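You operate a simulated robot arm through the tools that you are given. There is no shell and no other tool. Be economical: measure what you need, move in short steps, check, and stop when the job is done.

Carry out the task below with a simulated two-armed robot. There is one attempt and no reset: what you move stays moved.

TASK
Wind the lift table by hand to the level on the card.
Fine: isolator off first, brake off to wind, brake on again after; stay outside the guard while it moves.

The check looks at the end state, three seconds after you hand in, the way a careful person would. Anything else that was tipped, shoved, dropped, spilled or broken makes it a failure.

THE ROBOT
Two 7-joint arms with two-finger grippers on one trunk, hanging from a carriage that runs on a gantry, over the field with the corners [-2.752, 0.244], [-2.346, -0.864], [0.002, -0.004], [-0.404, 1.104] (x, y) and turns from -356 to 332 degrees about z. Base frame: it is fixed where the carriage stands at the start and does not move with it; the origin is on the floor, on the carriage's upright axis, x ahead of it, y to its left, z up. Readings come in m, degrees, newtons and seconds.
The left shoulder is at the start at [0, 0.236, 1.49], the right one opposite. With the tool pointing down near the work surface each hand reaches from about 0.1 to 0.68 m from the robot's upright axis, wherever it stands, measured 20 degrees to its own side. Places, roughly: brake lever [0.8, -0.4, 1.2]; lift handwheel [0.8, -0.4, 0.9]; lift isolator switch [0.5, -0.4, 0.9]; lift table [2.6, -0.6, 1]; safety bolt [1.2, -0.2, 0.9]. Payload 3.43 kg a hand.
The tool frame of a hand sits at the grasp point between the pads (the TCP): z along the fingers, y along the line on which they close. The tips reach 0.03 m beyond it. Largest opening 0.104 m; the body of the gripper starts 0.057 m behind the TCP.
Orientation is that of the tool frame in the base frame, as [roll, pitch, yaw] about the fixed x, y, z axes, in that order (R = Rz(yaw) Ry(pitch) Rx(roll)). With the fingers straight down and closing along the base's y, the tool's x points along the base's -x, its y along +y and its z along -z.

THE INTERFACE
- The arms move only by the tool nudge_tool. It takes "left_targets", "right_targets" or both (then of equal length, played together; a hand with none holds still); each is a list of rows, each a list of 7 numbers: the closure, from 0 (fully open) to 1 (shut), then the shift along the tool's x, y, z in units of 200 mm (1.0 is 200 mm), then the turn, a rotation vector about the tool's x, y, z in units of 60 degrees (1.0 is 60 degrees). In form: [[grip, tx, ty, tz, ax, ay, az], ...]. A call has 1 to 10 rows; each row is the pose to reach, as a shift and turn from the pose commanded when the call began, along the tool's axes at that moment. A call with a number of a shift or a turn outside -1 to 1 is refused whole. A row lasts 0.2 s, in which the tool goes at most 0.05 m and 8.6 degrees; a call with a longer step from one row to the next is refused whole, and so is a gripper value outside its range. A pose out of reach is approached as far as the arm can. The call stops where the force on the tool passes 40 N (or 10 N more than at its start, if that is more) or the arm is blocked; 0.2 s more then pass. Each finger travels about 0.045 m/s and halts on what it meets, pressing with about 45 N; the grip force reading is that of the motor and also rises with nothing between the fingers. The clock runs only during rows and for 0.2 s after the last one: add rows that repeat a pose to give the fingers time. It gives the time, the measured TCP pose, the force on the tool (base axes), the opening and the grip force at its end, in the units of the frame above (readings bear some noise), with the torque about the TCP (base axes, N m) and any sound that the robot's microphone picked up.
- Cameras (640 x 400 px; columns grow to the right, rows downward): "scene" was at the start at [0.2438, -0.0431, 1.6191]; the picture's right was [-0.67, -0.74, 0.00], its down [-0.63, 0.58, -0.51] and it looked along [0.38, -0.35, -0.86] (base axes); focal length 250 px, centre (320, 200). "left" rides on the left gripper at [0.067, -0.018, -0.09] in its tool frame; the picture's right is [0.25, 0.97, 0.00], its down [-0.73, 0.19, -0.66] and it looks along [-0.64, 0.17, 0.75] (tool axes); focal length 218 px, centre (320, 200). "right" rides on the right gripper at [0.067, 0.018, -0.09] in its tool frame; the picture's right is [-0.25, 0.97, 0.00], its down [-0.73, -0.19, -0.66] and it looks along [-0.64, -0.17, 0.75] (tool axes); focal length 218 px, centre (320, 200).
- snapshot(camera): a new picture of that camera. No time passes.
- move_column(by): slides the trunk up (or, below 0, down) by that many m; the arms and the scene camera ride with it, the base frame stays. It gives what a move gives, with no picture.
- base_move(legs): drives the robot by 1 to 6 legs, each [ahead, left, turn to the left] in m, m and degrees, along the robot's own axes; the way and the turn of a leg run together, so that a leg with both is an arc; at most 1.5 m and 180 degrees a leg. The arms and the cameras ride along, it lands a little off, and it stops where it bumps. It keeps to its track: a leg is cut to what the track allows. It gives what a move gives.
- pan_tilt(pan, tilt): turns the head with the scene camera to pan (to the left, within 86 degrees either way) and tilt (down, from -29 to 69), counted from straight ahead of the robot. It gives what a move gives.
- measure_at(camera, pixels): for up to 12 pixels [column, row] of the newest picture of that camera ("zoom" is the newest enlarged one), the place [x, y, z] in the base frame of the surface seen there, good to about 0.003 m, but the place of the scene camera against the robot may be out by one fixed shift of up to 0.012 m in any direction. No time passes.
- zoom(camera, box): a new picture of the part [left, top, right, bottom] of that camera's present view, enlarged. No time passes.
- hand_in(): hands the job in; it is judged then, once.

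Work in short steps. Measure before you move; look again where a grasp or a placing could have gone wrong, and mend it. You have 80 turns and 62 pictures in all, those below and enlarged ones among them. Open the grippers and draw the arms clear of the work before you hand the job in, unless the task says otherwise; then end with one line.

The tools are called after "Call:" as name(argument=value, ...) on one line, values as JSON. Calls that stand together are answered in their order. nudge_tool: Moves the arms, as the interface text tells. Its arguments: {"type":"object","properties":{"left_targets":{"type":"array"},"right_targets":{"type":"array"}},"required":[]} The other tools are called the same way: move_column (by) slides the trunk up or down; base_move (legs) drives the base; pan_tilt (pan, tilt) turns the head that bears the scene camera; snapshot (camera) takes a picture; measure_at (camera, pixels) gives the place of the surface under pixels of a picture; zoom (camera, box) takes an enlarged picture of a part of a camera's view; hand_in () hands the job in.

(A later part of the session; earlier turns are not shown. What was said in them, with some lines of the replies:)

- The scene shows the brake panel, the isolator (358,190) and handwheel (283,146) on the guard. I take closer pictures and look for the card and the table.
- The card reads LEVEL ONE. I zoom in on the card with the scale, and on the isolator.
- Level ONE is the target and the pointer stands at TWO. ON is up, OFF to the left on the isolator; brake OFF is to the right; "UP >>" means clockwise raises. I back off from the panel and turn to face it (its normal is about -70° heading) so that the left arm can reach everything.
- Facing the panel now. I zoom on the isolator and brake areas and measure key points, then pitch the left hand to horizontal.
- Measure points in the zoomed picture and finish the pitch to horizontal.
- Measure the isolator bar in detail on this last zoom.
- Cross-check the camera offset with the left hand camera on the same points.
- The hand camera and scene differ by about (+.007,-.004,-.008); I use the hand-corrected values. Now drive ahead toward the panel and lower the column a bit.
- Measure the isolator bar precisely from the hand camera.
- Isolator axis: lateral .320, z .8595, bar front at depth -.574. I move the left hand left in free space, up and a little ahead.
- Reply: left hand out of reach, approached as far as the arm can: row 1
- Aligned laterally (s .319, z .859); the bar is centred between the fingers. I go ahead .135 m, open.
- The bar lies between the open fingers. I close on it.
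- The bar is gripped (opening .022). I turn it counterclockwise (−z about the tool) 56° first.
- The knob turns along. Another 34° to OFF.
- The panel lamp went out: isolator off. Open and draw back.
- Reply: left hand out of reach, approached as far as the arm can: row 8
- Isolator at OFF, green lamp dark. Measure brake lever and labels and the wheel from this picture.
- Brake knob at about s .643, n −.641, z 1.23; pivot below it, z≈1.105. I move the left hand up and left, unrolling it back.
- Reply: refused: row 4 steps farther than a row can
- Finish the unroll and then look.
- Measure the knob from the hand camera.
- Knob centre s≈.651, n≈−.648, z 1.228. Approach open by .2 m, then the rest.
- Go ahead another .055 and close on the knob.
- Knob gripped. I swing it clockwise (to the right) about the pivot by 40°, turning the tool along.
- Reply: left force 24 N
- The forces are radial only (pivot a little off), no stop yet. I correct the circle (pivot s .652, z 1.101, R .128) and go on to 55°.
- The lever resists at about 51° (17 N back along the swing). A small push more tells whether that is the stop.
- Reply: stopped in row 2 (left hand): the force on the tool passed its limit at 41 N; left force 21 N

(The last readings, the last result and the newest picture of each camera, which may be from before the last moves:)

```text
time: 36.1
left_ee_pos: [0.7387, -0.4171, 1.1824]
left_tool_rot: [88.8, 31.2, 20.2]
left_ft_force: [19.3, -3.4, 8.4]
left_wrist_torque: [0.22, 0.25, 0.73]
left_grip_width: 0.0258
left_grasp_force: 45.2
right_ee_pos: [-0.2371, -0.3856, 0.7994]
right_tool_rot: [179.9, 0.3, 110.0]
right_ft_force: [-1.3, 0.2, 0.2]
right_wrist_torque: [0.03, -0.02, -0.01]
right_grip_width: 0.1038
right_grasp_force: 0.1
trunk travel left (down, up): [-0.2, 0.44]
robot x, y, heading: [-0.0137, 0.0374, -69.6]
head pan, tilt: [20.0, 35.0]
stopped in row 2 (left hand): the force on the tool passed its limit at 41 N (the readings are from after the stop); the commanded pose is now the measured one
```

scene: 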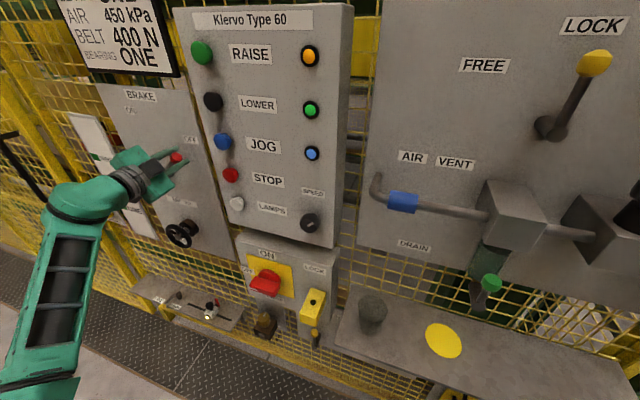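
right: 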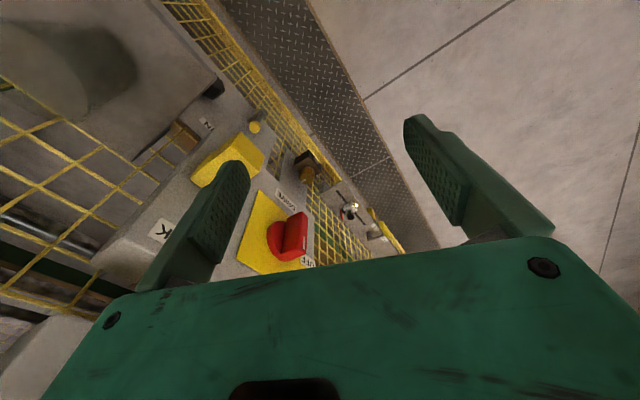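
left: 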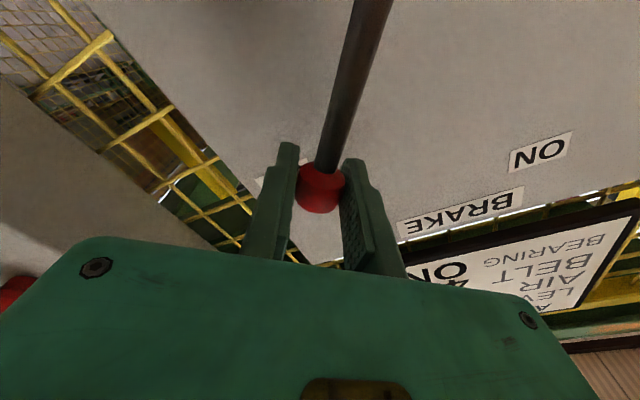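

It does not move farther: the lever is at its OFF stop. Open, draw back, and look.

Call:
nudge_tool(left_targets=[[0, 0, 0, 0, 0, 0, 0], [0, 0, 0, 0, 0, 0, 0], [0, 0, 0, 0, 0, 0, 0], [0, 0, 0, 0, 0, 0, 0], [0, 0, 0, 0, 0, 0, 0], [0, 0, 0, -0.2, 0, 0, 0], [0, 0, 0, -0.4, 0, 0, 0], [0, 0, 0, -0.6, 0, 0, 0], [0, 0, 0, -0.8, 0, 0, 0], [0, 0, 0, -0.95, 0, 0, 0]])

Call:
nudge_tool(left_targets=[[0, 0, 0, 0, 0, 0, -0.14], [0, 0, 0, 0, 0, 0, -0.28], [0, 0, 0, 0, 0, 0, -0.42], [0, 0, 0, 0, 0, 0, -0.56], [0, 0, 0, 0, 0, 0, -0.7], [0, 0, 0, 0, 0, 0, -0.84], [0, 0, 0, 0, 0, 0, -0.97], [0, 0, 0, 0, 0, 0, -0.97]])

Call:
zoom(camera="scene", box=[60, 80, 340, 320])

```text
time: 38.3
left_ee_pos: [0.6656, -0.2368, 1.1753]
left_tool_rot: [89.3, 31.6, 20.0]
left_ft_force: [-0.5, -0.3, -0.2]
left_wrist_torque: [-0.01, 0.0, 0.01]
left_grip_width: 0.104
left_grasp_force: 0.2
right_ee_pos: [-0.2426, -0.3818, 0.8]
right_tool_rot: [179.9, 0.0, 110.0]
right_ft_force: [-0.4, 0.0, -0.1]
right_wrist_torque: [0.0, 0.0, -0.02]
right_grip_width: 0.1039
right_grasp_force: 0.1
trunk travel left (down, up): [-0.2, 0.44]
robot x, y, heading: [-0.0179, 0.0371, -69.8]
head pan, tilt: [20.0, 35.0]
```

```text
time: 40.1
left_ee_pos: [0.666, -0.2402, 1.1754]
left_tool_rot: [7.0, 89.4, -62.6]
left_ft_force: [-0.5, -0.4, -0.2]
left_wrist_torque: [-0.01, 0.02, 0.0]
left_grip_width: 0.104
left_grasp_force: 0.0
right_ee_pos: [-0.2419, -0.3831, 0.8004]
right_tool_rot: [-179.9, 0.1, 110.0]
right_ft_force: [0.1, -0.2, -0.3]
right_wrist_torque: [-0.01, 0.03, -0.01]
right_grip_width: 0.1036
right_grasp_force: 0.0
trunk travel left (down, up): [-0.2, 0.44]
robot x, y, heading: [-0.0133, 0.0379, -70.2]
head pan, tilt: [20.0, 35.0]
```

```text
1.67 times, centred on (200, 200) of scene
```

zoom: 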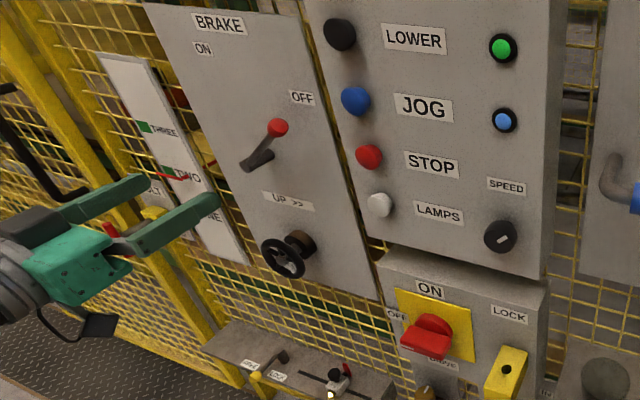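

Brake is OFF. Now go down to in front of the handwheel (s≈.65, z≈.90) with the left hand.

Call:
nudge_tool(left_targets=[[0, 0.2, 0.1, 0, 0, 0, 0], [0, 0.4, 0.2, 0, 0, 0, 0], [0, 0.6, 0.3, 0, 0, 0, 0], [0, 0.8, 0.4, 0, 0, 0, 0], [0, 1.0, 0.5, 0, 0, 0, 0], [0, 1.0, 0.5, 0, 0, 0, 0]])

Call:
nudge_tool(left_targets=[[0, 0.2, 0.02, 0, 0, 0, 0], [0, 0.365, 0.02, 0, 0, 0, 0], [0, 0.365, 0.02, 0, 0, 0, 0]])

Call:
snapshot(camera="left")

```text
time: 41.5
left_ee_pos: [0.7626, -0.2057, 0.9762]
left_tool_rot: [16.3, 89.3, -53.2]
left_ft_force: [0.8, -0.9, 0.4]
left_wrist_torque: [-0.01, 0.02, 0.02]
left_grip_width: 0.104
left_grasp_force: 0.0
right_ee_pos: [-0.2415, -0.3826, 0.7989]
right_tool_rot: [180.0, 0.0, 110.0]
right_ft_force: [0.2, 0.0, 0.0]
right_wrist_torque: [-0.02, 0.01, -0.02]
right_grip_width: 0.1042
right_grasp_force: 0.0
trunk travel left (down, up): [-0.2, 0.44]
robot x, y, heading: [-0.0149, 0.034, -70.0]
head pan, tilt: [20.0, 35.0]
```

```text
time: 42.3
left_ee_pos: [0.7656, -0.2064, 0.9032]
left_tool_rot: [18.3, 89.3, -51.4]
left_ft_force: [-0.3, -0.1, 0.1]
left_wrist_torque: [0.02, -0.03, -0.01]
left_grip_width: 0.104
left_grasp_force: 0.1
right_ee_pos: [-0.2411, -0.3835, 0.7998]
right_tool_rot: [-180.0, 0.0, 110.0]
right_ft_force: [-0.1, -1.0, 0.2]
right_wrist_torque: [0.03, -0.01, 0.03]
right_grip_width: 0.1042
right_grasp_force: 0.0
trunk travel left (down, up): [-0.2, 0.44]
robot x, y, heading: [-0.0152, 0.0367, -70.0]
head pan, tilt: [20.0, 35.0]
```

```text
28 pictures are left
```

left: 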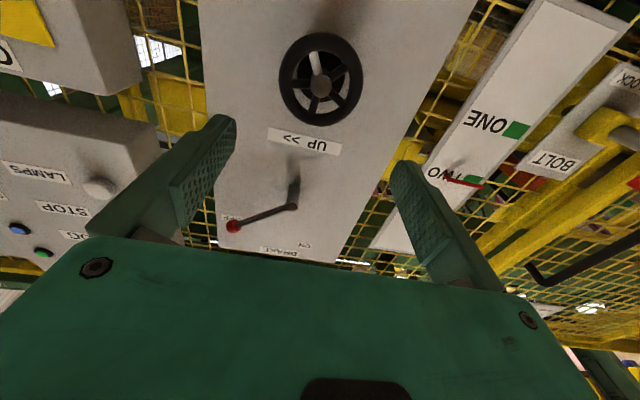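

Zoom on the wheel from the hand camera and measure its rim; the pointer is visible at (462,182).

Call:
zoom(camera="left", box=[260, 20, 380, 140])

Call:
measure_at(camera="left", pixels=[[282, 80], [358, 80], [319, 37], [319, 121], [320, 86], [284, 95], [357, 66], [515, 129], [472, 181], [450, 179]])

```text
3.33 times, centred on (320, 80) of left
```

zoom: 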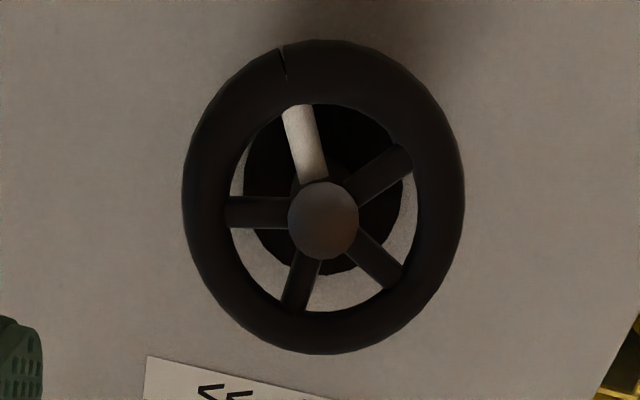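

```text
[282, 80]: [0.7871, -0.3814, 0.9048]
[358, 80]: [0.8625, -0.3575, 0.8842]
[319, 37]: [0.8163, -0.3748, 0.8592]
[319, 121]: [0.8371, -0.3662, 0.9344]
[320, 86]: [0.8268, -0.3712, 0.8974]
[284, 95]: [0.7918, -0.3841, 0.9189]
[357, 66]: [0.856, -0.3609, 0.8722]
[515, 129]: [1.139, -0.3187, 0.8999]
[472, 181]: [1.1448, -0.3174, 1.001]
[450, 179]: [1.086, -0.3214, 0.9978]
```

Wheel centre s .650, z .897, diameter ≈.088 – fits in the open jaws. Marks: ONE z .900, TWO z 1.001. Pre-roll clockwise 58° and come down 6 mm, then approach.

Call:
nudge_tool(left_targets=[[0, 0.03, 0.005, 0, 0, 0, 0.14], [0, 0.03, 0.005, 0, 0, 0, 0.28], [0, 0.03, 0.005, 0, 0, 0, 0.42], [0, 0.03, 0.005, 0, 0, 0, 0.56], [0, 0.03, 0.005, 0, 0, 0, 0.7], [0, 0.03, 0.005, 0, 0, 0, 0.84], [0, 0.03, 0.005, 0, 0, 0, 0.97]])

Call:
nudge_tool(left_targets=[[0, 0, 0, 0.2, 0, 0, 0], [0, 0, 0, 0.4, 0, 0, 0], [0, 0, 0, 0.5, 0, 0, 0], [0, 0, 0, 0.6, 0, 0, 0], [0, 0, 0, 0.6, 0, 0, 0]])

Call:
snapshot(camera="left")

```text
time: 43.9
left_ee_pos: [0.7676, -0.2054, 0.8963]
left_tool_rot: [89.4, 31.5, 19.9]
left_ft_force: [-0.6, 0.0, 0.2]
left_wrist_torque: [-0.02, 0.0, 0.05]
left_grip_width: 0.1038
left_grasp_force: 0.1
right_ee_pos: [-0.2424, -0.3819, 0.7995]
right_tool_rot: [-179.9, 0.0, 110.0]
right_ft_force: [-0.7, -0.8, -0.5]
right_wrist_torque: [-0.01, -0.03, 0.0]
right_grip_width: 0.1041
right_grasp_force: 0.1
trunk travel left (down, up): [-0.2, 0.44]
robot x, y, heading: [-0.0148, 0.0326, -70.0]
head pan, tilt: [20.0, 35.0]
```

```text
time: 45.1
left_ee_pos: [0.8093, -0.3176, 0.8978]
left_tool_rot: [89.3, 31.6, 20.0]
left_ft_force: [-0.1, 0.1, 0.8]
left_wrist_torque: [-0.05, 0.01, 0.03]
left_grip_width: 0.1039
left_grasp_force: 0.0
right_ee_pos: [-0.244, -0.3829, 0.8009]
right_tool_rot: [-180.0, 0.0, 110.1]
right_ft_force: [-0.1, 0.1, 0.3]
right_wrist_torque: [-0.04, -0.01, -0.01]
right_grip_width: 0.1039
right_grasp_force: 0.0
trunk travel left (down, up): [-0.2, 0.44]
robot x, y, heading: [-0.0144, 0.0362, -69.8]
head pan, tilt: [20.0, 35.0]
```

```text
26 pictures are left
```

left: 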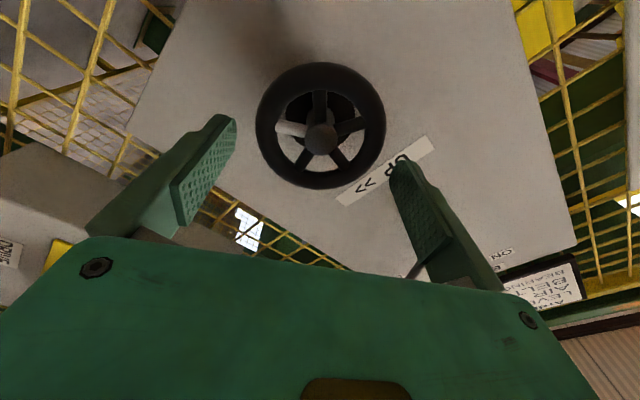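

Verify the centre once more from here.

Call:
measure_at(camera="left", pixels=[[320, 138], [320, 64], [320, 187], [258, 120], [384, 120], [264, 90], [372, 165], [375, 85], [265, 155]])

```text
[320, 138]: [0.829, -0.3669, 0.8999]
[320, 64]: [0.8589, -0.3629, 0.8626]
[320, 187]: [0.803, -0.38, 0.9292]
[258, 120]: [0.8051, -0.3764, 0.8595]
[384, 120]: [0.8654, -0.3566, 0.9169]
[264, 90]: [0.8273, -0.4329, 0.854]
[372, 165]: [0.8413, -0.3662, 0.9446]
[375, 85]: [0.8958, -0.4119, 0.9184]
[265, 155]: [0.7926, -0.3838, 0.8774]
```

Well centred. Go in .06 m around the rim, then close.

Call:
nudge_tool(left_targets=[[0, 0, 0, 0.1, 0, 0, 0], [0, 0, 0, 0.2, 0, 0, 0], [0, 0, 0, 0.3, 0, 0, 0], [0, 0, 0, 0.3, 0, 0, 0], [1, 0, 0, 0.3, 0, 0, 0], [1, 0, 0, 0.3, 0, 0, 0], [1, 0, 0, 0.3, 0, 0, 0], [1, 0, 0, 0.3, 0, 0, 0]])

Call:
snapshot(camera="left")

```text
time: 46.9
left_ee_pos: [0.8292, -0.375, 0.8999]
left_tool_rot: [89.2, 31.6, 20.0]
left_ft_force: [-1.3, 1.8, 2.0]
left_wrist_torque: [0.03, -0.02, 0.0]
left_grip_width: 0.0935
left_grasp_force: 45.0
right_ee_pos: [-0.2417, -0.3817, 0.8012]
right_tool_rot: [179.9, 0.0, 109.9]
right_ft_force: [-0.2, -0.3, 0.6]
right_wrist_torque: [-0.02, 0.03, -0.02]
right_grip_width: 0.1041
right_grasp_force: 0.1
trunk travel left (down, up): [-0.2, 0.44]
robot x, y, heading: [-0.0149, 0.0323, -69.8]
head pan, tilt: [20.0, 35.0]
```

```text
25 pictures are left
```

left: 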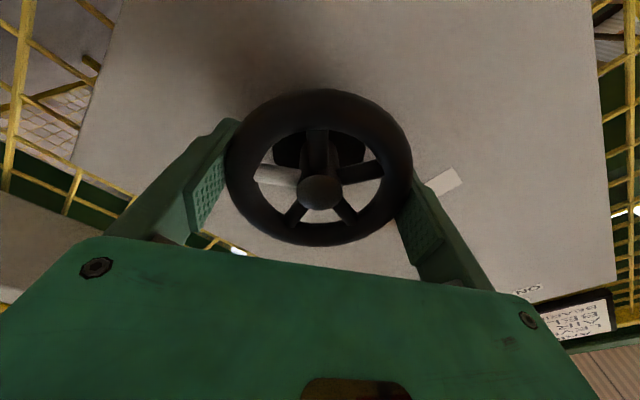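

Rim gripped (.0935). Wind counterclockwise (down) by 57°.

Call:
nudge_tool(left_targets=[[1, 0, 0, 0, 0, 0, -0.1], [1, 0, 0, 0, 0, 0, -0.2], [1, 0, 0, 0, 0, 0, -0.32], [1, 0, 0, 0, 0, 0, -0.44], [1, 0, 0, 0, 0, 0, -0.56], [1, 0, 0, 0, 0, 0, -0.68], [1, 0, 0, 0, 0, 0, -0.8], [1, 0, 0, 0, 0, 0, -0.92], [1, 0, 0, 0, 0, 0, -0.97]])

Call:
snapshot(camera="left")

Call:
zoom(camera="scene", box=[50, 90, 190, 250])

```text
time: 48.9
left_ee_pos: [0.8294, -0.3753, 0.8989]
left_tool_rot: [4.6, 89.4, -65.1]
left_ft_force: [-5.3, 1.2, 4.3]
left_wrist_torque: [0.47, 0.17, 1.21]
left_grip_width: 0.0935
left_grasp_force: 45.3
right_ee_pos: [-0.2422, -0.3822, 0.8001]
right_tool_rot: [179.9, 0.0, 110.0]
right_ft_force: [0.2, -0.6, 0.1]
right_wrist_torque: [0.01, 0.05, 0.02]
right_grip_width: 0.1039
right_grasp_force: 0.0
trunk travel left (down, up): [-0.2, 0.44]
robot x, y, heading: [-0.0129, 0.0365, -70.2]
head pan, tilt: [20.0, 35.0]
```

```text
24 pictures are left
```

left: 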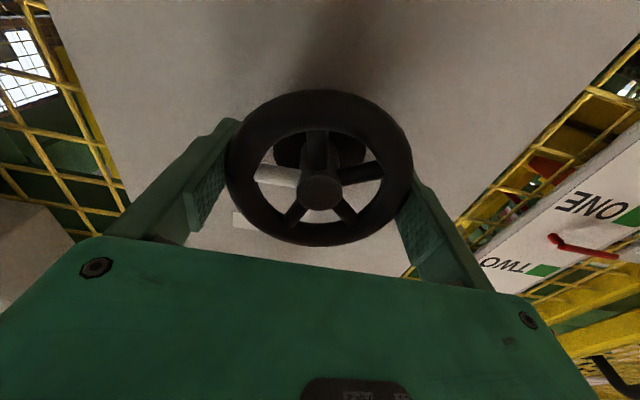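

```text
2.50 times, centred on (120, 170) of scene
```

zoom: 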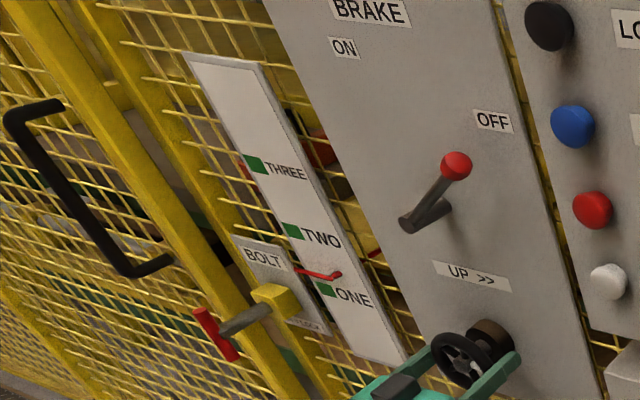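

Pointer moves with winding. Measure pointer and marks from the hand camera.

Call:
measure_at(camera="left", pixels=[[575, 248], [605, 254], [560, 245], [543, 270], [627, 215], [635, 212], [535, 271]])

Call:
measure_at(camera="zoom", pixels=[[318, 274], [330, 275], [326, 290], [293, 231], [257, 166], [338, 274]])

```text
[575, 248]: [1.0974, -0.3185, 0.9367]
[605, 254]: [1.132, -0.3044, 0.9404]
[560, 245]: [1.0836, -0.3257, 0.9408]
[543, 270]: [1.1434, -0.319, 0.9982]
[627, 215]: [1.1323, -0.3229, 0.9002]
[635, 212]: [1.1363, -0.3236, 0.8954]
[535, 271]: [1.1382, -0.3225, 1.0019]
```

```text
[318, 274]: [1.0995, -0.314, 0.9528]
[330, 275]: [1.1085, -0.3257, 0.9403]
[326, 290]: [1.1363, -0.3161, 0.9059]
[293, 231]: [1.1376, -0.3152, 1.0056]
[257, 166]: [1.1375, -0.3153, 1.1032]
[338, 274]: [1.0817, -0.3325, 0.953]
```

Pointer ≈.939, ONE mark ≈.899; about 1.06 mm per degree, so ~37° remain. Turn 30° more and measure.

Call:
nudge_tool(left_targets=[[1, 0, 0, 0, 0, 0, -0.1], [1, 0, 0, 0, 0, 0, -0.2], [1, 0, 0, 0, 0, 0, -0.3], [1, 0, 0, 0, 0, 0, -0.4], [1, 0, 0, 0, 0, 0, -0.5], [1, 0, 0, 0, 0, 0, -0.5]])

Call:
snapshot(camera="left")

Call:
zoom(camera="scene", box=[80, 130, 160, 220])

```text
time: 50.3
left_ee_pos: [0.8296, -0.3748, 0.8979]
left_tool_rot: [-88.7, 60.0, -158.5]
left_ft_force: [-8.7, -0.3, 5.9]
left_wrist_torque: [0.75, 0.29, 0.95]
left_grip_width: 0.0936
left_grasp_force: 45.4
right_ee_pos: [-0.242, -0.3826, 0.7989]
right_tool_rot: [179.9, 0.0, 110.0]
right_ft_force: [-0.1, 0.3, -0.9]
right_wrist_torque: [-0.04, -0.01, -0.04]
right_grip_width: 0.104
right_grasp_force: 0.0
trunk travel left (down, up): [-0.2, 0.44]
robot x, y, heading: [-0.0147, 0.0363, -70.0]
head pan, tilt: [20.0, 35.0]
```

```text
22 pictures are left
```

left: 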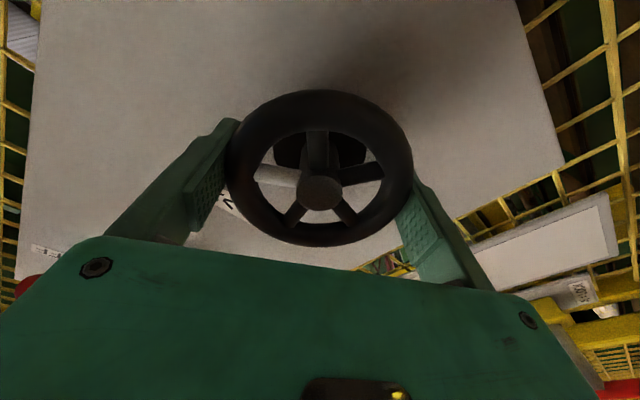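

```text
4.44 times, centred on (120, 175) of scene
```

zoom: 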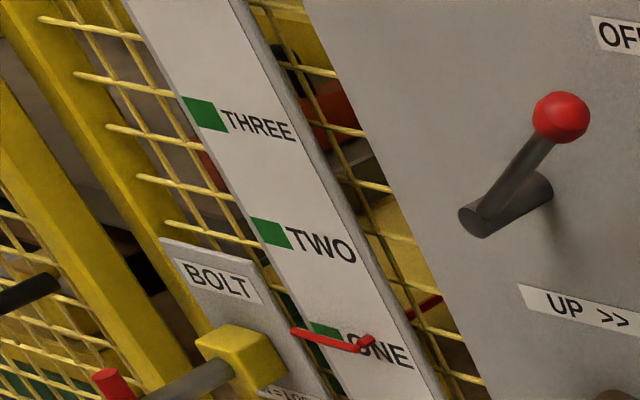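

Measure pointer against mark in this zoom.

Call:
measure_at(camera="zoom", pixels=[[305, 334], [320, 338], [335, 342], [350, 346], [367, 341], [325, 328], [205, 113], [270, 233], [318, 326], [340, 343]])

```text
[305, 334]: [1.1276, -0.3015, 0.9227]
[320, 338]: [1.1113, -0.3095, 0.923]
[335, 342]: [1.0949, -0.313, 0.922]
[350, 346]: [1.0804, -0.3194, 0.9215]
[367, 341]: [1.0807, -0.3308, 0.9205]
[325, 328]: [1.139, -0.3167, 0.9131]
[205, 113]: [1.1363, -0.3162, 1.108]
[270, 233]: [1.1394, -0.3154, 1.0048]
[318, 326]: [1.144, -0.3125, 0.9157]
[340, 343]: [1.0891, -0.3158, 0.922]
```

About 10–15 mm remain. Turn 10° more and measure again.

Call:
nudge_tool(left_targets=[[1, 0, 0, 0, 0, 0, -0.08], [1, 0, 0, 0, 0, 0, -0.167], [1, 0, 0, 0, 0, 0, -0.167]])

Call:
zoom(camera="scene", box=[85, 150, 145, 210])

Call:
measure_at(camera="zoom", pixels=[[300, 355], [320, 360], [340, 365], [360, 370], [300, 330], [250, 200], [320, 340]])

```text
time: 51.1
left_ee_pos: [0.8286, -0.3759, 0.899]
left_tool_rot: [-89.0, 50.0, -158.9]
left_ft_force: [-9.0, -2.4, 5.1]
left_wrist_torque: [1.03, 0.42, 1.24]
left_grip_width: 0.0935
left_grasp_force: 45.3
right_ee_pos: [-0.2427, -0.3831, 0.7999]
right_tool_rot: [179.9, 0.0, 109.9]
right_ft_force: [-0.4, 0.6, 0.0]
right_wrist_torque: [0.02, -0.02, -0.01]
right_grip_width: 0.104
right_grasp_force: 0.1
trunk travel left (down, up): [-0.2, 0.44]
robot x, y, heading: [-0.0113, 0.0329, -69.9]
head pan, tilt: [20.0, 35.0]
```

```text
6.67 times, centred on (115, 180) of scene
```

zoom: 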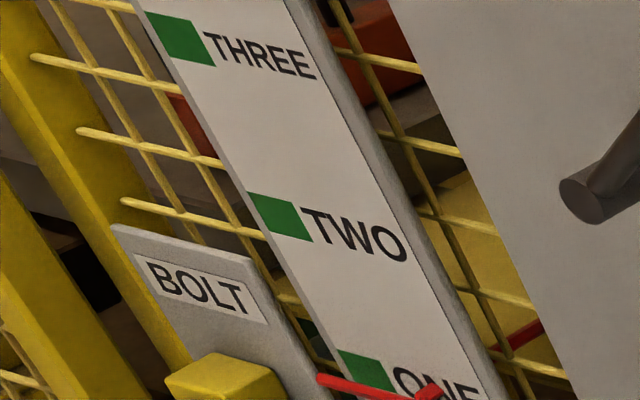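

```text
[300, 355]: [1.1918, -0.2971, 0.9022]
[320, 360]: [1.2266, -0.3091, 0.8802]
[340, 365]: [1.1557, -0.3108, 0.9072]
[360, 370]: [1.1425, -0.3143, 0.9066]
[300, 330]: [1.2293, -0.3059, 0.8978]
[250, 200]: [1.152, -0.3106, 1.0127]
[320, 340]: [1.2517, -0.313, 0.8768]
```

Call:
measure_at(camera="zoom", pixels=[[325, 381], [345, 386], [365, 391], [385, 396], [280, 216], [180, 38], [345, 355], [390, 386]])

Call:
zoom(camera="scene", box=[90, 170, 150, 230])

```text
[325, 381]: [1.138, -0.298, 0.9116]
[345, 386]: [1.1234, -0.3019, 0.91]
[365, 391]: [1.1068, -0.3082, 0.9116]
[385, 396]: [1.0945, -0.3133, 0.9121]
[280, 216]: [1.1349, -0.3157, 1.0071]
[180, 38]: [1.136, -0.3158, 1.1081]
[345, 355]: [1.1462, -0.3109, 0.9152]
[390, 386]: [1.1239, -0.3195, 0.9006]
```

```text
6.67 times, centred on (120, 200) of scene
```

zoom: 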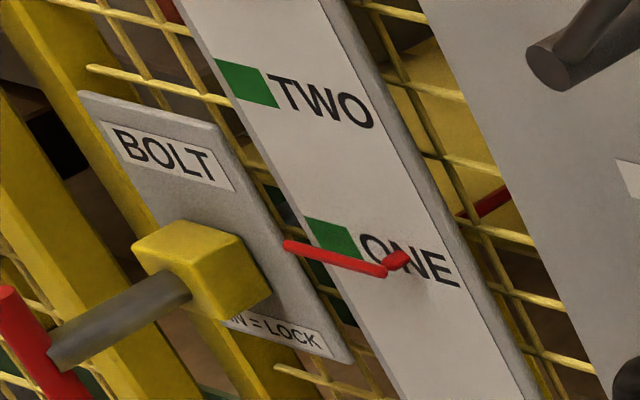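

Measure mark edges and pointer in this better view.

Call:
measure_at(camera="zoom", pixels=[[217, 62], [275, 106], [246, 84], [308, 218], [340, 232], [333, 238], [300, 248], [330, 257], [350, 262], [375, 270], [395, 258]])

```text
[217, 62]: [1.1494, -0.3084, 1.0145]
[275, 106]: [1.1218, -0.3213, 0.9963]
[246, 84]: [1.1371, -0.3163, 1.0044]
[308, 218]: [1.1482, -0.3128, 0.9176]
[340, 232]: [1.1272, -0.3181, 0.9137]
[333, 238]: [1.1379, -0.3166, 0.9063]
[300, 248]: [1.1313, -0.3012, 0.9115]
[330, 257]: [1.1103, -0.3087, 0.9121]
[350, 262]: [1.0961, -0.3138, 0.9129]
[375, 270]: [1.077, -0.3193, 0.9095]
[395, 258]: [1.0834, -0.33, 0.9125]
```

Pointer ≈.911 vs ONE centre ≈.906 (scene frame). Another 4.5°.

Call:
nudge_tool(left_targets=[[1, 0, 0, 0, 0, 0, -0.075], [1, 0, 0, 0, 0, 0, -0.075]])

Call:
zoom(camera="scene", box=[90, 170, 150, 230])

Call:
measure_at(camera="zoom", pixels=[[310, 256], [320, 260], [330, 263], [340, 266], [350, 269], [365, 273], [246, 84], [333, 238]])

```text
time: 51.7
left_ee_pos: [0.8296, -0.3765, 0.8994]
left_tool_rot: [-89.0, 45.5, -158.9]
left_ft_force: [-10.4, -2.6, 7.7]
left_wrist_torque: [1.01, 0.39, 0.98]
left_grip_width: 0.0937
left_grasp_force: 44.9
right_ee_pos: [-0.2438, -0.3837, 0.8025]
right_tool_rot: [-179.9, 0.0, 110.0]
right_ft_force: [-0.3, -0.2, 0.3]
right_wrist_torque: [0.01, 0.0, 0.03]
right_grip_width: 0.104
right_grasp_force: 0.3
trunk travel left (down, up): [-0.2, 0.44]
robot x, y, heading: [-0.0159, 0.0387, -69.8]
head pan, tilt: [20.0, 35.0]
```

```text
6.67 times, centred on (120, 200) of scene
```

zoom: 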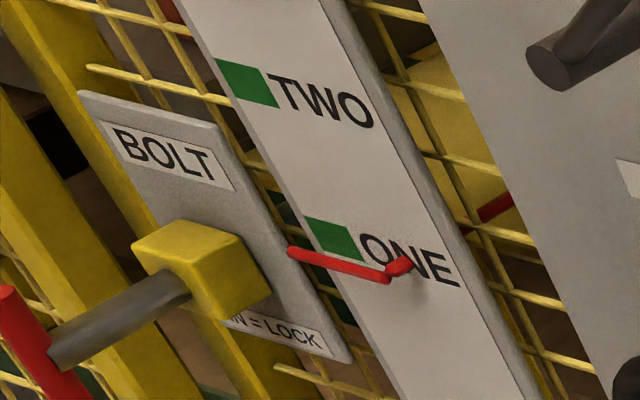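

```text
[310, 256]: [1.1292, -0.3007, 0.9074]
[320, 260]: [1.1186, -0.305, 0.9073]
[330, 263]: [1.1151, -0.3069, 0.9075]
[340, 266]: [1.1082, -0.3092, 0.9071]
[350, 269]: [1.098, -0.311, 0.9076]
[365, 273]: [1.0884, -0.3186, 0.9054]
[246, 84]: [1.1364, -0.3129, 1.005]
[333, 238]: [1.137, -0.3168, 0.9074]
```

Pointer .907 vs ONE mark centre ≈.906: aligned. Release the wheel, draw back and look from the hand camera as well.

Call:
nudge_tool(left_targets=[[0, 0, 0, 0, 0, 0, 0], [0, 0, 0, 0, 0, 0, 0], [0, 0, 0, -0.1, 0, 0, 0], [0, 0, 0, -0.2, 0, 0, 0], [0, 0, 0, -0.4, 0, 0, 0], [0, 0, 0, -0.6, 0, 0, 0], [0, 0, 0, -0.8, 0, 0, 0], [0, 0, 0, -1.0, 0, 0, 0]])

Call:
nudge_tool(left_targets=[[0, 0, 0, 0, 0, 0, 0.14], [0, 0, 0, 0, 0, 0, 0.28], [0, 0, 0, 0, 0, 0, 0.42], [0, 0, 0, 0, 0, 0, 0.56], [0, 0, 0, 0, 0, 0, 0.7], [0, 0, 0, 0, 0, 0, 0.74], [0, 0, 0, 0, 0, 0, 0.74]])

Call:
snapshot(camera="left")

```text
time: 53.5
left_ee_pos: [0.7589, -0.185, 0.8966]
left_tool_rot: [-89.2, 45.5, -159.1]
left_ft_force: [-0.2, 0.0, 0.1]
left_wrist_torque: [0.01, 0.01, 0.01]
left_grip_width: 0.1042
left_grasp_force: 0.0
right_ee_pos: [-0.243, -0.3821, 0.7997]
right_tool_rot: [-179.9, 0.1, 110.0]
right_ft_force: [0.0, 0.7, 0.6]
right_wrist_torque: [0.01, -0.03, 0.02]
right_grip_width: 0.1041
right_grasp_force: 0.0
trunk travel left (down, up): [-0.2, 0.44]
robot x, y, heading: [-0.0134, 0.0369, -69.8]
head pan, tilt: [20.0, 35.0]
```

```text
time: 55.1
left_ee_pos: [0.761, -0.1875, 0.8979]
left_tool_rot: [11.8, 89.4, -57.7]
left_ft_force: [1.1, 0.5, 0.2]
left_wrist_torque: [0.01, 0.01, 0.01]
left_grip_width: 0.1042
left_grasp_force: 0.1
right_ee_pos: [-0.2433, -0.383, 0.7998]
right_tool_rot: [-180.0, 0.0, 109.9]
right_ft_force: [0.5, -0.1, -0.3]
right_wrist_torque: [0.03, 0.02, 0.01]
right_grip_width: 0.1039
right_grasp_force: 0.1
trunk travel left (down, up): [-0.2, 0.44]
robot x, y, heading: [-0.0145, 0.0363, -69.9]
head pan, tilt: [20.0, 35.0]
```

```text
17 pictures are left
```

left: 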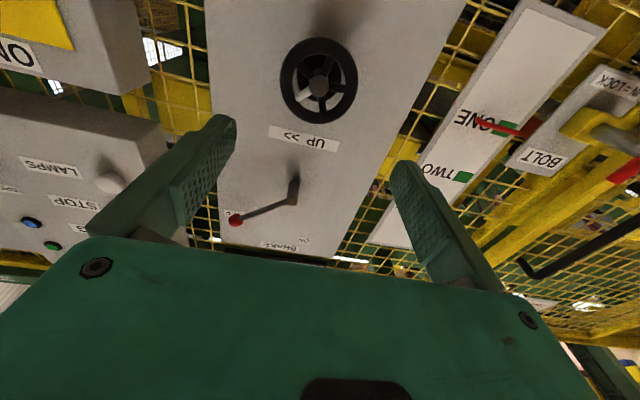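

Call:
zoom(camera="left", box=[420, 80, 560, 200])

Call:
zoom(camera="scene", box=[90, 170, 150, 230])

Call:
measure_at(camera="zoom", pixels=[[310, 256], [320, 260], [330, 263], [340, 266], [350, 269], [333, 238]])

```text
3.33 times, centred on (490, 140) of left
```

zoom: 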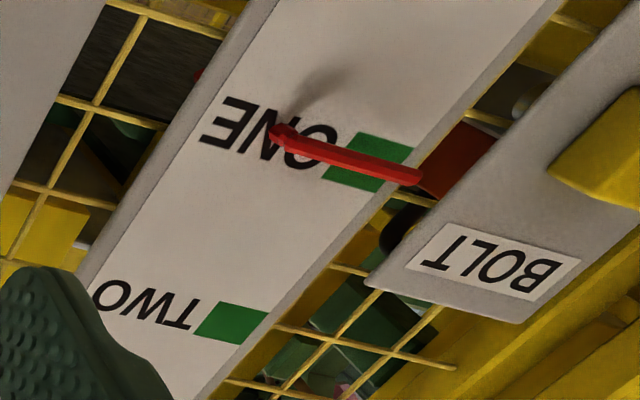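

```text
6.67 times, centred on (120, 200) of scene
```

zoom: 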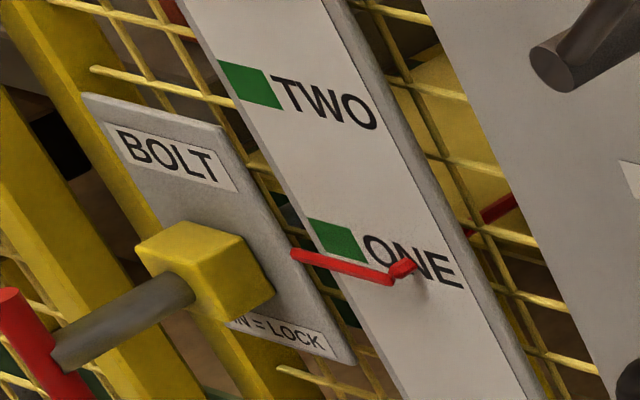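

```text
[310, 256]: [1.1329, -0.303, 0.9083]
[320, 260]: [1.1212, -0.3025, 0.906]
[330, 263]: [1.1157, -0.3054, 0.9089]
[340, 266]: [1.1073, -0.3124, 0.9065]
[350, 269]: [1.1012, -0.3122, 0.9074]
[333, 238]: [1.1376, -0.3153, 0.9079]
```

Pointer stands on ONE after release. Now the brake on: move up and right to the knob, rolling 50° clockwise to suit the lever.

Call:
nudge_tool(left_targets=[[0, -0.22, -0.08, 0, 0, 0, 0.1], [0, -0.44, -0.16, 0, 0, 0, 0.2], [0, -0.66, -0.24, 0, 0, 0, 0.3], [0, -0.85, -0.34, 0, 0, 0, 0.43], [0, -1.0, -0.45, 0, 0, 0, 0.56], [0, -1.0, -0.5, 0, 0, 0, 0.7], [0, -1.0, -0.5, 0, 0, 0, 0.83], [0, -1.0, -0.5, 0, 0, 0, 0.83]])

Call:
nudge_tool(left_targets=[[0, -0.1, 0.14, 0, 0, 0, 0], [0, -0.2, 0.25, 0, 0, 0, 0], [0, -0.27, 0.32, 0, 0, 0, 0], [0, -0.27, 0.32, 0, 0, 0, 0]])

Call:
snapshot(camera="left")

```text
time: 56.9
left_ee_pos: [0.6658, -0.2192, 1.0962]
left_tool_rot: [89.2, 40.1, 19.8]
left_ft_force: [-0.2, -0.3, -0.5]
left_wrist_torque: [0.0, 0.02, -0.02]
left_grip_width: 0.1039
left_grasp_force: 0.0
right_ee_pos: [-0.2409, -0.3814, 0.8005]
right_tool_rot: [180.0, 0.0, 110.0]
right_ft_force: [0.1, 0.0, 0.5]
right_wrist_torque: [0.0, 0.0, 0.0]
right_grip_width: 0.1042
right_grasp_force: 0.1
trunk travel left (down, up): [-0.2, 0.44]
robot x, y, heading: [-0.0132, 0.0366, -70.2]
head pan, tilt: [20.0, 35.0]
```

```text
time: 57.9
left_ee_pos: [0.6646, -0.22, 1.1806]
left_tool_rot: [89.2, 40.2, 20.0]
left_ft_force: [-0.5, -0.8, 0.5]
left_wrist_torque: [0.0, -0.01, 0.02]
left_grip_width: 0.1041
left_grasp_force: 0.1
right_ee_pos: [-0.2423, -0.3826, 0.8005]
right_tool_rot: [180.0, 0.0, 110.0]
right_ft_force: [-1.2, 0.1, 0.7]
right_wrist_torque: [-0.02, -0.01, -0.01]
right_grip_width: 0.1043
right_grasp_force: 0.1
trunk travel left (down, up): [-0.2, 0.44]
robot x, y, heading: [-0.0152, 0.038, -69.9]
head pan, tilt: [20.0, 35.0]
```

```text
14 pictures are left
```

left: 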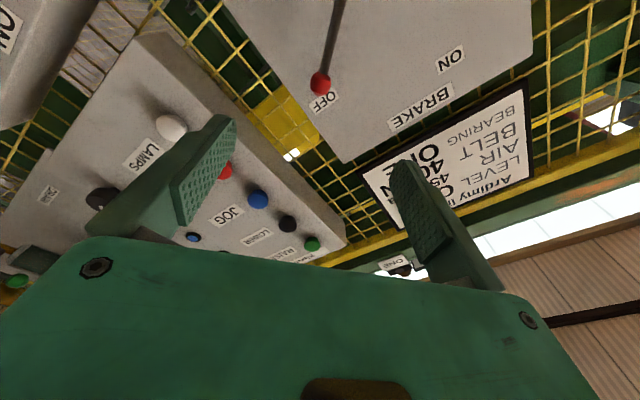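

Measure the knob.

Call:
measure_at(camera="left", pixels=[[320, 83], [318, 88], [323, 76], [331, 40]])

```text
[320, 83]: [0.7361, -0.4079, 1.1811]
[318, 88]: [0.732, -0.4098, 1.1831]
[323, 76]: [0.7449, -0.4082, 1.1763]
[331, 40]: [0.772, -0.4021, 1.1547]
```

Knob s .552, z 1.181. Approach .2 m, then the last 1 cm and grip.

Call:
nudge_tool(left_targets=[[0, 0.011, 0.01, 0.2, 0, 0, 0], [0, 0.011, 0.01, 0.4, 0, 0, 0], [0, 0.011, 0.01, 0.6, 0, 0, 0], [0, 0.011, 0.01, 0.75, 0, 0, 0], [0, 0.011, 0.01, 0.9, 0, 0, 0], [0, 0.011, 0.01, 1.0, 0, 0, 0], [0, 0.011, 0.01, 1.0, 0, 0, 0]])

Call:
nudge_tool(left_targets=[[0, 0, 0, 0.05, 0, 0, 0], [0, 0, 0, 0.05, 0, 0, 0], [1, 0, 0, 0.05, 0, 0, 0], [1, 0, 0, 0.05, 0, 0, 0], [1, 0, 0, 0.05, 0, 0, 0], [1, 0, 0, 0.05, 0, 0, 0], [1, 0, 0, 0.05, 0, 0, 0], [1, 0, 0, 0.05, 0, 0, 0]])

Call:
snapshot(camera="left")

```text
time: 59.5
left_ee_pos: [0.7393, -0.4042, 1.1815]
left_tool_rot: [89.2, 40.3, 19.9]
left_ft_force: [-0.2, -0.6, -0.8]
left_wrist_torque: [-0.05, 0.0, 0.01]
left_grip_width: 0.1042
left_grasp_force: 0.0
right_ee_pos: [-0.2416, -0.3832, 0.7991]
right_tool_rot: [-180.0, 0.0, 110.0]
right_ft_force: [-0.5, 1.5, 0.2]
right_wrist_torque: [-0.02, 0.03, -0.01]
right_grip_width: 0.1041
right_grasp_force: 0.1
trunk travel left (down, up): [-0.2, 0.44]
robot x, y, heading: [-0.0141, 0.0365, -70.0]
head pan, tilt: [20.0, 35.0]
```

```text
time: 61.3
left_ee_pos: [0.7413, -0.4152, 1.1832]
left_tool_rot: [89.1, 40.1, 19.7]
left_ft_force: [-0.2, -1.3, -0.5]
left_wrist_torque: [0.01, 0.04, 0.01]
left_grip_width: 0.026
left_grasp_force: 41.1
right_ee_pos: [-0.2417, -0.3831, 0.7998]
right_tool_rot: [180.0, 0.0, 110.0]
right_ft_force: [0.3, -0.1, -0.4]
right_wrist_torque: [0.0, -0.01, 0.0]
right_grip_width: 0.1041
right_grasp_force: 0.1
trunk travel left (down, up): [-0.2, 0.44]
robot x, y, heading: [-0.0133, 0.0335, -69.9]
head pan, tilt: [20.0, 35.0]
```

```text
13 pictures are left
```

left: 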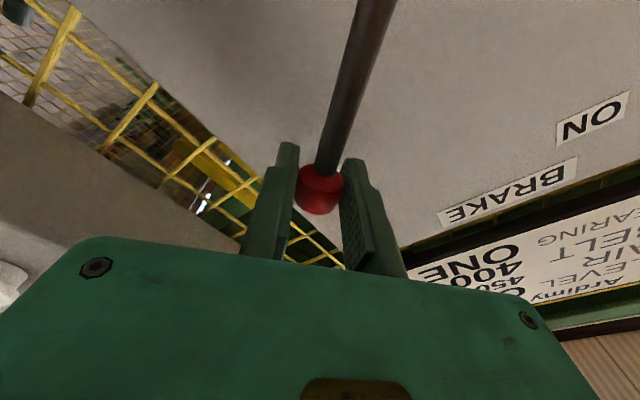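

Gripped at 49.8°. Swing back counterclockwise along the known circle to ON, up to 51°.

Call:
nudge_tool(left_targets=[[1, 0.0062, 0.0886, 0, 0, 0, -0.133], [1, 0.0247, 0.1754, 0, 0, 0, -0.267], [1, 0.055, 0.2589, 0, 0, 0, -0.4], [1, 0.0967, 0.3373, 0, 0, 0, -0.533], [1, 0.1489, 0.4091, 0, 0, 0, -0.667], [1, 0.2106, 0.473, 0, 0, 0, -0.8], [1, 0.236, 0.4946, 0, 0, 0, -0.85], [1, 0.236, 0.4946, 0, 0, 0, -0.85]])

Call:
snapshot(camera="left")

```text
time: 63.1
left_ee_pos: [0.8334, -0.3816, 1.2266]
left_tool_rot: [-66.2, 88.4, -136.1]
left_ft_force: [-11.1, -7.0, -5.0]
left_wrist_torque: [0.43, 0.16, -0.17]
left_grip_width: 0.026
left_grasp_force: 45.3
right_ee_pos: [-0.2432, -0.3835, 0.8002]
right_tool_rot: [-180.0, 0.0, 110.0]
right_ft_force: [0.6, -0.4, -0.5]
right_wrist_torque: [-0.03, -0.02, 0.01]
right_grip_width: 0.1037
right_grasp_force: 0.0
trunk travel left (down, up): [-0.2, 0.44]
robot x, y, heading: [-0.0166, 0.0357, -70.1]
head pan, tilt: [20.0, 35.0]
```

```text
12 pictures are left
```

left: 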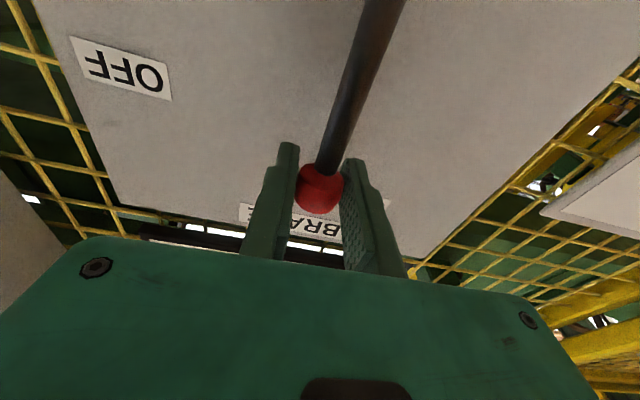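

Back at s .653 as at the start, stop resisting 13 N. A slight extra push left to seat it, then release and draw back.

Call:
nudge_tool(left_targets=[[1, 0, 0.02, 0, 0, 0, 0], [1, 0, 0.02, 0, 0, 0, 0]])

Call:
nudge_tool(left_targets=[[0, 0, 0, 0, 0, 0, 0], [0, 0, 0, 0, 0, 0, 0], [0, 0, 0, 0, 0, 0, 0], [0, 0, 0, 0, 0, 0, 0], [0, 0, 0, 0, 0, 0, 0], [0, 0, 0, -0.2, 0, 0, 0], [0, 0, 0, -0.4, 0, 0, 0], [0, 0, 0, -0.6, 0, 0, 0], [0, 0, 0, -0.8, 0, 0, 0], [0, 0, 0, -1.0, 0, 0, 0]])

Call:
nudge_tool(left_targets=[[0, 0, 0, -0.2, 0, 0, 0], [0, 0, -0.15, -0.3, 0, 0, 0], [0, 0, -0.3, -0.4, 0, 0, 0], [0, 0.1, -0.45, -0.5, 0, 0, 0], [0, 0.2, -0.6, -0.55, 0, 0, 0], [0, 0.2, -0.6, -0.55, 0, 0, 0]])

Call:
snapshot(camera="scene")

Call:
zoom(camera="scene", box=[80, 90, 240, 250])

```text
time: 63.7
left_ee_pos: [0.8333, -0.3812, 1.2265]
left_tool_rot: [-62.6, 88.5, -132.6]
left_ft_force: [-27.4, -8.4, -2.6]
left_wrist_torque: [-0.03, 0.04, -0.19]
left_grip_width: 0.0261
left_grasp_force: 45.3
right_ee_pos: [-0.2478, -0.3832, 0.8]
right_tool_rot: [-179.8, 0.0, 110.1]
right_ft_force: [-0.3, 0.5, -0.4]
right_wrist_torque: [0.01, 0.0, -0.04]
right_grip_width: 0.104
right_grasp_force: 0.1
trunk travel left (down, up): [-0.2, 0.44]
robot x, y, heading: [-0.013, 0.0374, -69.9]
head pan, tilt: [20.0, 35.0]
```

```text
time: 65.9
left_ee_pos: [0.768, -0.1893, 1.2252]
left_tool_rot: [-63.1, 88.7, -132.8]
left_ft_force: [0.3, 0.1, 1.0]
left_wrist_torque: [-0.01, -0.02, -0.03]
left_grip_width: 0.1039
left_grasp_force: 0.0
right_ee_pos: [-0.2428, -0.3822, 0.7997]
right_tool_rot: [180.0, 0.1, 110.1]
right_ft_force: [-0.4, 0.3, -0.2]
right_wrist_torque: [-0.02, 0.02, -0.04]
right_grip_width: 0.104
right_grasp_force: 0.2
trunk travel left (down, up): [-0.2, 0.44]
robot x, y, heading: [-0.0144, 0.0334, -70.0]
head pan, tilt: [20.0, 35.0]
```

```text
time: 67.3
left_ee_pos: [0.618, -0.1296, 1.1865]
left_tool_rot: [-59.2, 88.7, -128.8]
left_ft_force: [0.0, 0.9, 0.7]
left_wrist_torque: [-0.03, -0.01, -0.03]
left_grip_width: 0.1041
left_grasp_force: 0.0
right_ee_pos: [-0.2406, -0.3834, 0.7998]
right_tool_rot: [180.0, 0.0, 110.1]
right_ft_force: [-0.2, -0.3, -0.2]
right_wrist_torque: [0.0, 0.03, 0.04]
right_grip_width: 0.1039
right_grasp_force: 0.1
trunk travel left (down, up): [-0.2, 0.44]
robot x, y, heading: [-0.0129, 0.0361, -70.2]
head pan, tilt: [20.0, 35.0]
```

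```text
11 pictures are left
```

scene: 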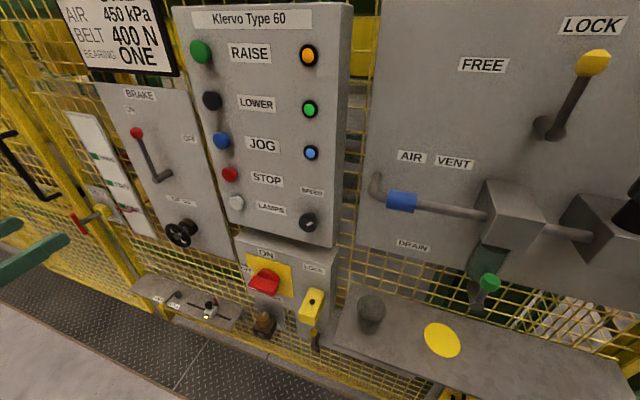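

```text
2.50 times, centred on (160, 170) of scene
```

zoom: 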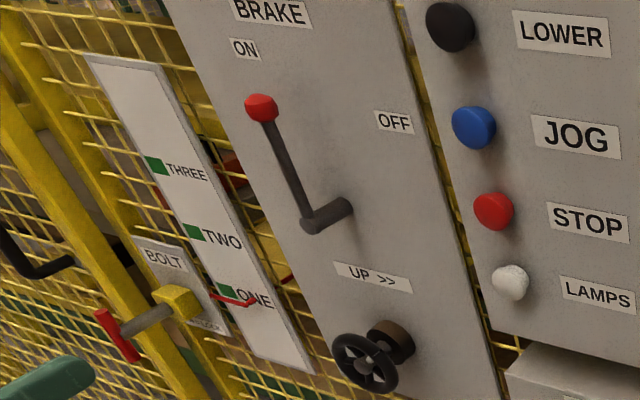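

Brake is ON, pointer at ONE, isolator OFF. I back the robot away a little and hand in.

Call:
base_move(legs=[[-0.15, 0, 0]])

Call:
hand_in()

```text
time: 68.7
left_ee_pos: [0.5668, 0.0098, 1.1853]
left_tool_rot: [-61.9, 88.7, -131.6]
left_ft_force: [0.7, 0.5, -0.3]
left_wrist_torque: [-0.01, 0.05, -0.06]
left_grip_width: 0.1041
left_grasp_force: 0.1
right_ee_pos: [-0.2931, -0.2409, 0.7993]
right_tool_rot: [180.0, 0.0, 110.0]
right_ft_force: [0.0, 0.9, 0.2]
right_wrist_torque: [-0.03, 0.0, 0.03]
right_grip_width: 0.1039
right_grasp_force: 0.1
trunk travel left (down, up): [-0.2, 0.44]
robot x, y, heading: [-0.0646, 0.1757, -70.1]
head pan, tilt: [20.0, 35.0]
```

```text
The job is handed in.
```

The lift table is wound by hand from TWO down to ONE, the level on the card; the isolator is left off, the brake is back on, and the robot stayed outside the guard throughout.
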